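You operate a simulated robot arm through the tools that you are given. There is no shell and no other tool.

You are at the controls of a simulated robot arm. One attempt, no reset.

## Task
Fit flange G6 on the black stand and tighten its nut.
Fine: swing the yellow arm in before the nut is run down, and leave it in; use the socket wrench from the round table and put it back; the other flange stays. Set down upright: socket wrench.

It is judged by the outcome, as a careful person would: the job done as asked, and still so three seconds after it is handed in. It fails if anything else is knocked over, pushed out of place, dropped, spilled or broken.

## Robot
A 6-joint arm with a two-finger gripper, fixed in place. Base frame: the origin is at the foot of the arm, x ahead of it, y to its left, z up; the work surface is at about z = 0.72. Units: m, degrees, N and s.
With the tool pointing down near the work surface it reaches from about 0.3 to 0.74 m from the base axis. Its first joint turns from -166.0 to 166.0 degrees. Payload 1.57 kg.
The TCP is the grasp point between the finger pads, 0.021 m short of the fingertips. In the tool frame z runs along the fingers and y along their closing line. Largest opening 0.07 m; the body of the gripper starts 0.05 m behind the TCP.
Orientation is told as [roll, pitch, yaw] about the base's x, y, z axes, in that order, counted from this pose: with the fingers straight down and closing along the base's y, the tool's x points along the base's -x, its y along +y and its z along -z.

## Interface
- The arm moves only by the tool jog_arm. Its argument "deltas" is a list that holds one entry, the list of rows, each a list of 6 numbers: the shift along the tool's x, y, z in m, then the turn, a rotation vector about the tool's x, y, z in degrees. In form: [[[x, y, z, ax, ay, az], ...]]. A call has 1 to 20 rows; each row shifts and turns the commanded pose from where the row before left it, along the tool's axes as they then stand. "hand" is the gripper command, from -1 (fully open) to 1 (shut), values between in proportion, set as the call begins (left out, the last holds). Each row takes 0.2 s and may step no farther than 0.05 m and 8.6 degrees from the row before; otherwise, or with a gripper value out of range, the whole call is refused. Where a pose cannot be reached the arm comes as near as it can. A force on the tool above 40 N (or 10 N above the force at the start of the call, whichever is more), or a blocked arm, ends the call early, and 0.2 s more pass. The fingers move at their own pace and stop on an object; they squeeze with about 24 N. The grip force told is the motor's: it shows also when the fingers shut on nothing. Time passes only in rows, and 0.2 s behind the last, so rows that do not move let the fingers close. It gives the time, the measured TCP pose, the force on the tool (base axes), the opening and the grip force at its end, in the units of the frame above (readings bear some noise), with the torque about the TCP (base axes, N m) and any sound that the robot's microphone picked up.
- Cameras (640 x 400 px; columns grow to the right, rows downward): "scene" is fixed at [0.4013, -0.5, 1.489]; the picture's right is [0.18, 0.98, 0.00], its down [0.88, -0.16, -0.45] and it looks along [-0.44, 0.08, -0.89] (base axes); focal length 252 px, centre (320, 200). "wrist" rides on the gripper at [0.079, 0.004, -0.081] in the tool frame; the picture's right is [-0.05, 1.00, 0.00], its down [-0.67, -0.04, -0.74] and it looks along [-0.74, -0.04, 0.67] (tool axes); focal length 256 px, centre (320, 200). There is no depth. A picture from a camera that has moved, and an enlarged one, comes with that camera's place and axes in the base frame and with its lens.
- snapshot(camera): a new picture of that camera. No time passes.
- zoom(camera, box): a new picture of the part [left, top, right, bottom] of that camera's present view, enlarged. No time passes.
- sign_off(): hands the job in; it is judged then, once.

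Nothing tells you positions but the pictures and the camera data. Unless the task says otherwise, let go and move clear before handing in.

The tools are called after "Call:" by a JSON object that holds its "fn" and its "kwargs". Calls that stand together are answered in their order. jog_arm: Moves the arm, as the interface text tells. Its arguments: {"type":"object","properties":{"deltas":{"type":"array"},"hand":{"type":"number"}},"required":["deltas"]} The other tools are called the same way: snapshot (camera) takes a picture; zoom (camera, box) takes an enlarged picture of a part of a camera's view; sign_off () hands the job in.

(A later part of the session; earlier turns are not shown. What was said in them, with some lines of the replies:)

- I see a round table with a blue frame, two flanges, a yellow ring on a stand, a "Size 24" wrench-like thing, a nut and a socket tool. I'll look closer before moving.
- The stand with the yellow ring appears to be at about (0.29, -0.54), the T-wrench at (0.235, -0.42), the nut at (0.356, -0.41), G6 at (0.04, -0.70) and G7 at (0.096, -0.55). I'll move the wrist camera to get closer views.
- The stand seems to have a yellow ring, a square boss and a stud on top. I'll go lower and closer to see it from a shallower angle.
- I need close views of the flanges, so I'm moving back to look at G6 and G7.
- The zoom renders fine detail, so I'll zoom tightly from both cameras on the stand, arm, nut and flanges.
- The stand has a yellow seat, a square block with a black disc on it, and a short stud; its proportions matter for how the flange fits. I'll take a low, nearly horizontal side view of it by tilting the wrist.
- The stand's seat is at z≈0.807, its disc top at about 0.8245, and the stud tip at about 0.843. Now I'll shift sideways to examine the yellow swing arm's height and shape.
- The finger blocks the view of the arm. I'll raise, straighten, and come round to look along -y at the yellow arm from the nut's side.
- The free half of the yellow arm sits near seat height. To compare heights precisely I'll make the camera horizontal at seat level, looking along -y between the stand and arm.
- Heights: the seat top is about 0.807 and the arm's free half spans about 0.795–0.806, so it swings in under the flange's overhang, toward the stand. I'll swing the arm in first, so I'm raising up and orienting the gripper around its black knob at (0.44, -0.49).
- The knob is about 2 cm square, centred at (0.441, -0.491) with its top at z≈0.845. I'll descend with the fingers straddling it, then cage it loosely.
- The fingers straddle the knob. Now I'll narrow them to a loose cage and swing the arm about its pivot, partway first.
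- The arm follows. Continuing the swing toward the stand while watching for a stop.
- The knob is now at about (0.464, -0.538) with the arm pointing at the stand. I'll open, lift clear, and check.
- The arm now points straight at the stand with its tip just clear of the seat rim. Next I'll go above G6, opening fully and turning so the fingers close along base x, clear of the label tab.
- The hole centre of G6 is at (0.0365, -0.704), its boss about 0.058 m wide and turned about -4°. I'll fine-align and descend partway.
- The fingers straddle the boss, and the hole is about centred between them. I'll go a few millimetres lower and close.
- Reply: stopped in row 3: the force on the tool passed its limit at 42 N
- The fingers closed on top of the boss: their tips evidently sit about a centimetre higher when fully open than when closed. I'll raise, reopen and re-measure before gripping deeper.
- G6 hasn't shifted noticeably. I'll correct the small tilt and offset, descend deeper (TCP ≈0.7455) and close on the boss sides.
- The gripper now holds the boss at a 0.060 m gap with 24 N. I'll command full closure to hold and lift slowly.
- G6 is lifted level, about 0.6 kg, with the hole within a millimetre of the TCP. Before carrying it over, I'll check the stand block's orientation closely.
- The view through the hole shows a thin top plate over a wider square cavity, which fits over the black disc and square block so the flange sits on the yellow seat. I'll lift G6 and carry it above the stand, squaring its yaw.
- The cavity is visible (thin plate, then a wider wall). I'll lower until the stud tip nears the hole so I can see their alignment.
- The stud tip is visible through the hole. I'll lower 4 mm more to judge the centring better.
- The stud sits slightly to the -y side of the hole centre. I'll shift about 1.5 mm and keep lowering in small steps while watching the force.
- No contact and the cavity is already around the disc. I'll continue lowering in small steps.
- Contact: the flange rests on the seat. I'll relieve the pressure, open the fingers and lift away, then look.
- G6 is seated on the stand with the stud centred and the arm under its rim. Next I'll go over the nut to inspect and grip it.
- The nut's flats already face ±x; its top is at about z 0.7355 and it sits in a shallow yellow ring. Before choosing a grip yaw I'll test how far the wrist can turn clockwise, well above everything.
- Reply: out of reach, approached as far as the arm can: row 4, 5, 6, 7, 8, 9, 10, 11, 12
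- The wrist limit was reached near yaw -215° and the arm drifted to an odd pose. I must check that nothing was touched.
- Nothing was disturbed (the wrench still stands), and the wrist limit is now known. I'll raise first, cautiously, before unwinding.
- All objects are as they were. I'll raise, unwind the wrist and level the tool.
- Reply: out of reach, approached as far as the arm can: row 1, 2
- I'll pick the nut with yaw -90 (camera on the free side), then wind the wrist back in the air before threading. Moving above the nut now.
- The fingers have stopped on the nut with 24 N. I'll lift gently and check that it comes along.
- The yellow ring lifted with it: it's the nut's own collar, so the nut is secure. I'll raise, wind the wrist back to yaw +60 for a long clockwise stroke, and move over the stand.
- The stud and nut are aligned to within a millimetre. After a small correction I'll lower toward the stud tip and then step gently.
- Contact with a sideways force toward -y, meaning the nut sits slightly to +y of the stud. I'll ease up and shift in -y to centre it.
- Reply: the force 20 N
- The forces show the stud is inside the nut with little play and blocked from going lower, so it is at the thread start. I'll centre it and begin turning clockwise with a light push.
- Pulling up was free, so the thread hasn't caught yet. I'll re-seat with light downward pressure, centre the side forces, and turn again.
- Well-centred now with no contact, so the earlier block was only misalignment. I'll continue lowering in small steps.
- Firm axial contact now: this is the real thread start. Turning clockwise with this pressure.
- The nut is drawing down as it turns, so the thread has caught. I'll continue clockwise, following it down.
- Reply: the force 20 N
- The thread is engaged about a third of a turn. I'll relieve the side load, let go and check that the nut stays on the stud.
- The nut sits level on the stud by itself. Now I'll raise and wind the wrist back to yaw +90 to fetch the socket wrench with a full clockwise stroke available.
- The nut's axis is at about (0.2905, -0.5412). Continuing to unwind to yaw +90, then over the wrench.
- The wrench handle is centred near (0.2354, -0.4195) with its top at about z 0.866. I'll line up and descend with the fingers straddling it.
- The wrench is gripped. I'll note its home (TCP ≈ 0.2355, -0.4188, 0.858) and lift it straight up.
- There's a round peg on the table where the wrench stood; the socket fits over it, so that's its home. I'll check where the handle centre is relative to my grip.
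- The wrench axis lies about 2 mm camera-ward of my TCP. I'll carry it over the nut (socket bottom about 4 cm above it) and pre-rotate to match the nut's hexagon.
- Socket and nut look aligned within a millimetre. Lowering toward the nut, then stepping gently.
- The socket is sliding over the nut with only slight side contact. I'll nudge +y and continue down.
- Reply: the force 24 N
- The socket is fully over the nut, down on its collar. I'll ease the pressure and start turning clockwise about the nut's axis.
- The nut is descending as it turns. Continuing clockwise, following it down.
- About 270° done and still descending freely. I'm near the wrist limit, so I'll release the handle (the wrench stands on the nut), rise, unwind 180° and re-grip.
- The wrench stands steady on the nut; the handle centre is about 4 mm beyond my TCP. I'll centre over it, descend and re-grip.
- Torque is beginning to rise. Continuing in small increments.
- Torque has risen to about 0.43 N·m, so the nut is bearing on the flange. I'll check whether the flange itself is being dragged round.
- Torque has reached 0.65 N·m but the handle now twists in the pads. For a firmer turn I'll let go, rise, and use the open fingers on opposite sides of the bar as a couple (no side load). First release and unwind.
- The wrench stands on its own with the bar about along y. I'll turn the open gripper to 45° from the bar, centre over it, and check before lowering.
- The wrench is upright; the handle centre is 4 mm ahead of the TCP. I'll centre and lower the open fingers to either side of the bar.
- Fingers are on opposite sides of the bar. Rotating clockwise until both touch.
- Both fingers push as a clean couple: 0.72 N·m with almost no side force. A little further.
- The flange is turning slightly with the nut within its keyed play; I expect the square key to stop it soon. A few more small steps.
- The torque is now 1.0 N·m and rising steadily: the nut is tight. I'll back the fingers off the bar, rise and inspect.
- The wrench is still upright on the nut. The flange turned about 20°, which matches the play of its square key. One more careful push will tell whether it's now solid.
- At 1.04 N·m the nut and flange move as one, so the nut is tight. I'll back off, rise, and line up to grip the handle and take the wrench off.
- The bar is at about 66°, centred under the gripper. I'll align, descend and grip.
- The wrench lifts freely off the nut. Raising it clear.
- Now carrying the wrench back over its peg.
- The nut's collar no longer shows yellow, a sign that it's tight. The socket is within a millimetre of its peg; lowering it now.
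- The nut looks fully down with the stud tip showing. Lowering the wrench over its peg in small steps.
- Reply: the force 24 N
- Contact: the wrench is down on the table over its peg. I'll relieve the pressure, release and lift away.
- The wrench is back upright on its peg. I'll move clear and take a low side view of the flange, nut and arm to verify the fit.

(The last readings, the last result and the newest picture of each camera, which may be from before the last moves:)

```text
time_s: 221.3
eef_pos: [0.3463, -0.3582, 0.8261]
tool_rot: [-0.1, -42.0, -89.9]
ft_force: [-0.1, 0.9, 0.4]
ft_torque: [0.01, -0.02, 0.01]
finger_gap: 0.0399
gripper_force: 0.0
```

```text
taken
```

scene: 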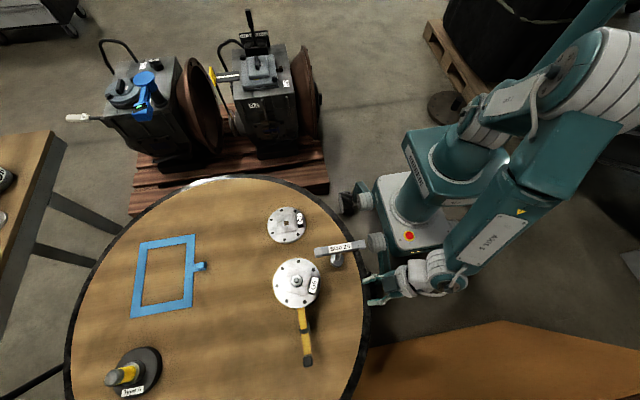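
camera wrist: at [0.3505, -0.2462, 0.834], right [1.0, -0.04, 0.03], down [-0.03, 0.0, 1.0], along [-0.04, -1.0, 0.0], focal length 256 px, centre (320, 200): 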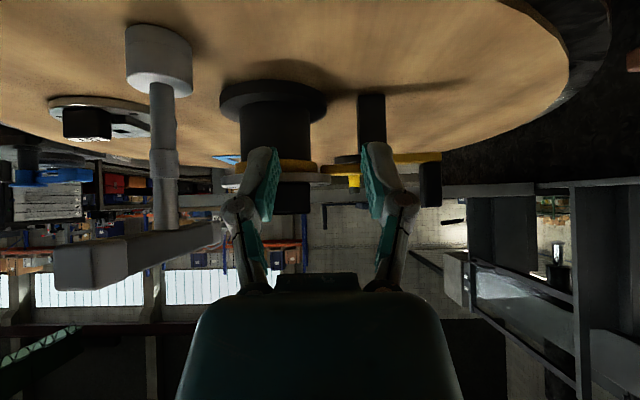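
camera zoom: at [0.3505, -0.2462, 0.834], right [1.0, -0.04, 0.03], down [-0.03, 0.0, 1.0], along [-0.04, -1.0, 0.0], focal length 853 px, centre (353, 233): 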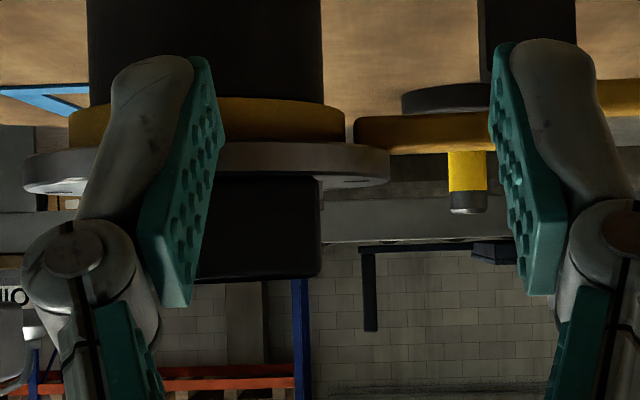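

Call:
{"fn": "zoom", "kwargs": {"camera": "scene", "box": [288, 270, 308, 290]}}

Call:
{"fn": "zoom", "kwargs": {"camera": "scene", "box": [250, 190, 370, 380]}}

```text
16.00 times, centred on (298, 280) of scene
camera zoom: at [0.4013, -0.5, 1.489], right [0.18, 0.98, 0.0], down [0.88, -0.16, -0.45], along [-0.44, 0.08, -0.89], focal length 4024 px, centre (672, -1080)
```

zoom: 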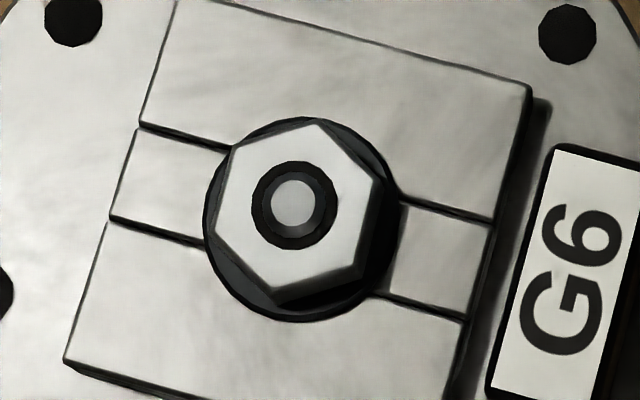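

```text
2.11 times, centred on (310, 285) of scene
camera zoom: at [0.4013, -0.5, 1.489], right [0.18, 0.98, 0.0], down [0.88, -0.16, -0.45], along [-0.44, 0.08, -0.89], focal length 530 px, centre (341, 21)
```

zoom: 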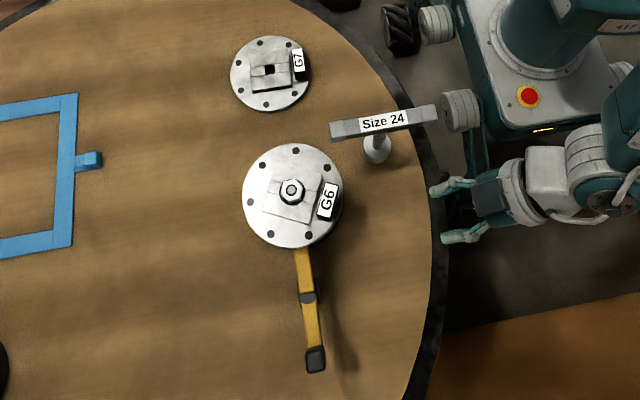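

Everything checks out: G6 sits flat on the seat, the nut is down and tight with its yellow ring no longer showing, and the yellow arm is under the rim. G7 is untouched and the wrench stands on its peg. I'll retract to a clear pose before handing in.

Call:
{"fn": "jog_arm", "kwargs": {"deltas": [[[-0.0301, 0, -0.0334, 0, 0, 0], [-0.0301, 0, -0.0334, 0, 0, 0], [-0.0301, 0, -0.0334, 0, 0, 0], [-0.0301, 0, -0.0334, 0, 0, 0], [0, 0, 0, 0, 8.4, 0], [0, 0, 0, 0, 8.4, 0], [0, 0, 0, 0, 8.4, 0], [0, 0, 0, 0, 8.4, 0], [0, 0, 0, 0, 8.4, 0], [0, 0, -0.04, 0, 0, 0], [0, 0, -0.04, 0, 0, 0], [0, 0, 0, 0, 0, 0]]]}}

Call:
{"fn": "snapshot", "kwargs": {"camera": "scene"}}

Call:
{"fn": "snapshot", "kwargs": {"camera": "wrist"}}

```text
time_s: 223.9
eef_pos: [0.3459, -0.3543, 1.0855]
tool_rot: [-0.1, 0.1, -89.9]
ft_force: [-0.6, 0.4, -0.3]
ft_torque: [-0.01, 0.0, 0.01]
finger_gap: 0.04
gripper_force: 0.1
```

```text
taken
```

scene: 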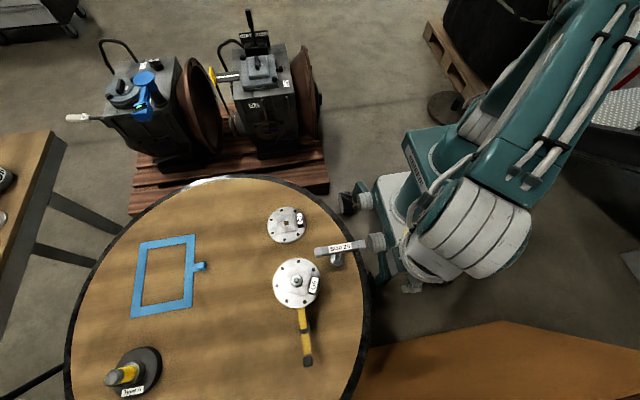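

```text
taken
camera wrist: at [0.3496, -0.2773, 1.168], right [1.0, -0.05, 0.0], down [-0.03, -0.67, 0.74], along [-0.04, -0.74, -0.67], focal length 256 px, centre (320, 200)
```

wrist: 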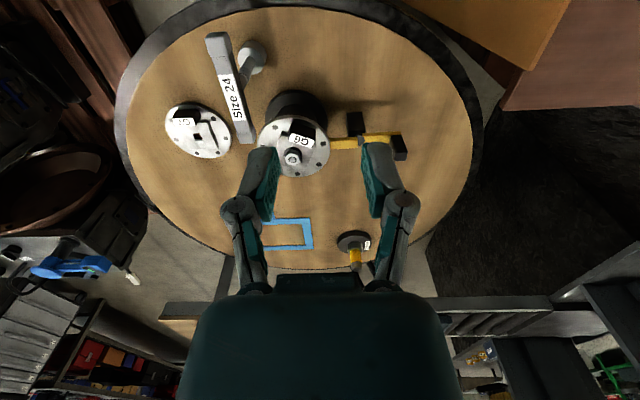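

Call:
{"fn": "zoom", "kwargs": {"camera": "wrist", "box": [260, 110, 340, 185]}}

```text
5.33 times, centred on (300, 148) of wrist
camera zoom: at [0.3496, -0.2773, 1.168], right [1.0, -0.05, 0.0], down [-0.03, -0.67, 0.74], along [-0.04, -0.74, -0.67], focal length 1365 px, centre (427, 480)
```

zoom: 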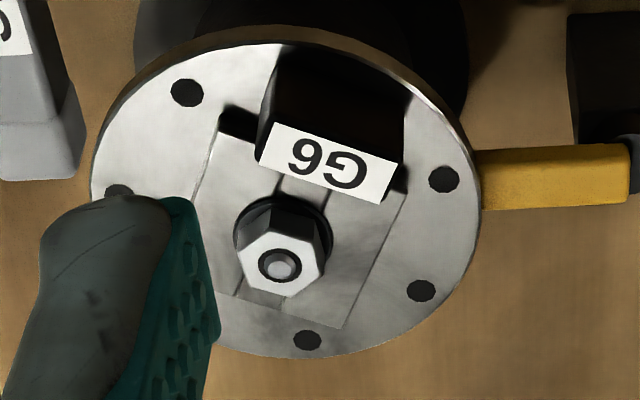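

G6 is on the stand with its nut seated and tight. The yellow arm is in, the wrench is back upright on its peg, G7 is untouched, and the gripper is empty and clear. Handing in now.

Call:
{"fn": "sign_off", "kwargs": {}}

```text
The job is handed in.
```

I fitted flange G6 on the black stand and tightened its nut, then handed the job in. I haven't seen the judge's result.

- **Flange:** G6 sits level on the stand's seat with the stud through its hole. It turned about 26° clockwise with the nut during the final tightening. I couldn't tell whether only the flange turned or the stand turned with it. Neither shifted sideways.
- **Yellow arm:** I swung it in before fitting the flange. It is still in, with its tip just under the flange's edge.
- **Nut:** I ran it down with the socket wrench from the round table until it took about 1.0 N·m. It looks seated, and the yellow ring around it no longer shows. I had no stated torque to aim for.
- **Socket wrench:** It is back upright on its peg, facing the way it was.
- **Everything else:** G7 and the other objects on the table look unmoved. Before handing in, I checked that the gripper was empty and clear.

Two things went off plan, with no visible effect:
- My first grip on G6 closed on top of its raised block and pressed down on it.
- While I was testing how far the wrist could turn, the arm drifted low past the wrench without touching it.
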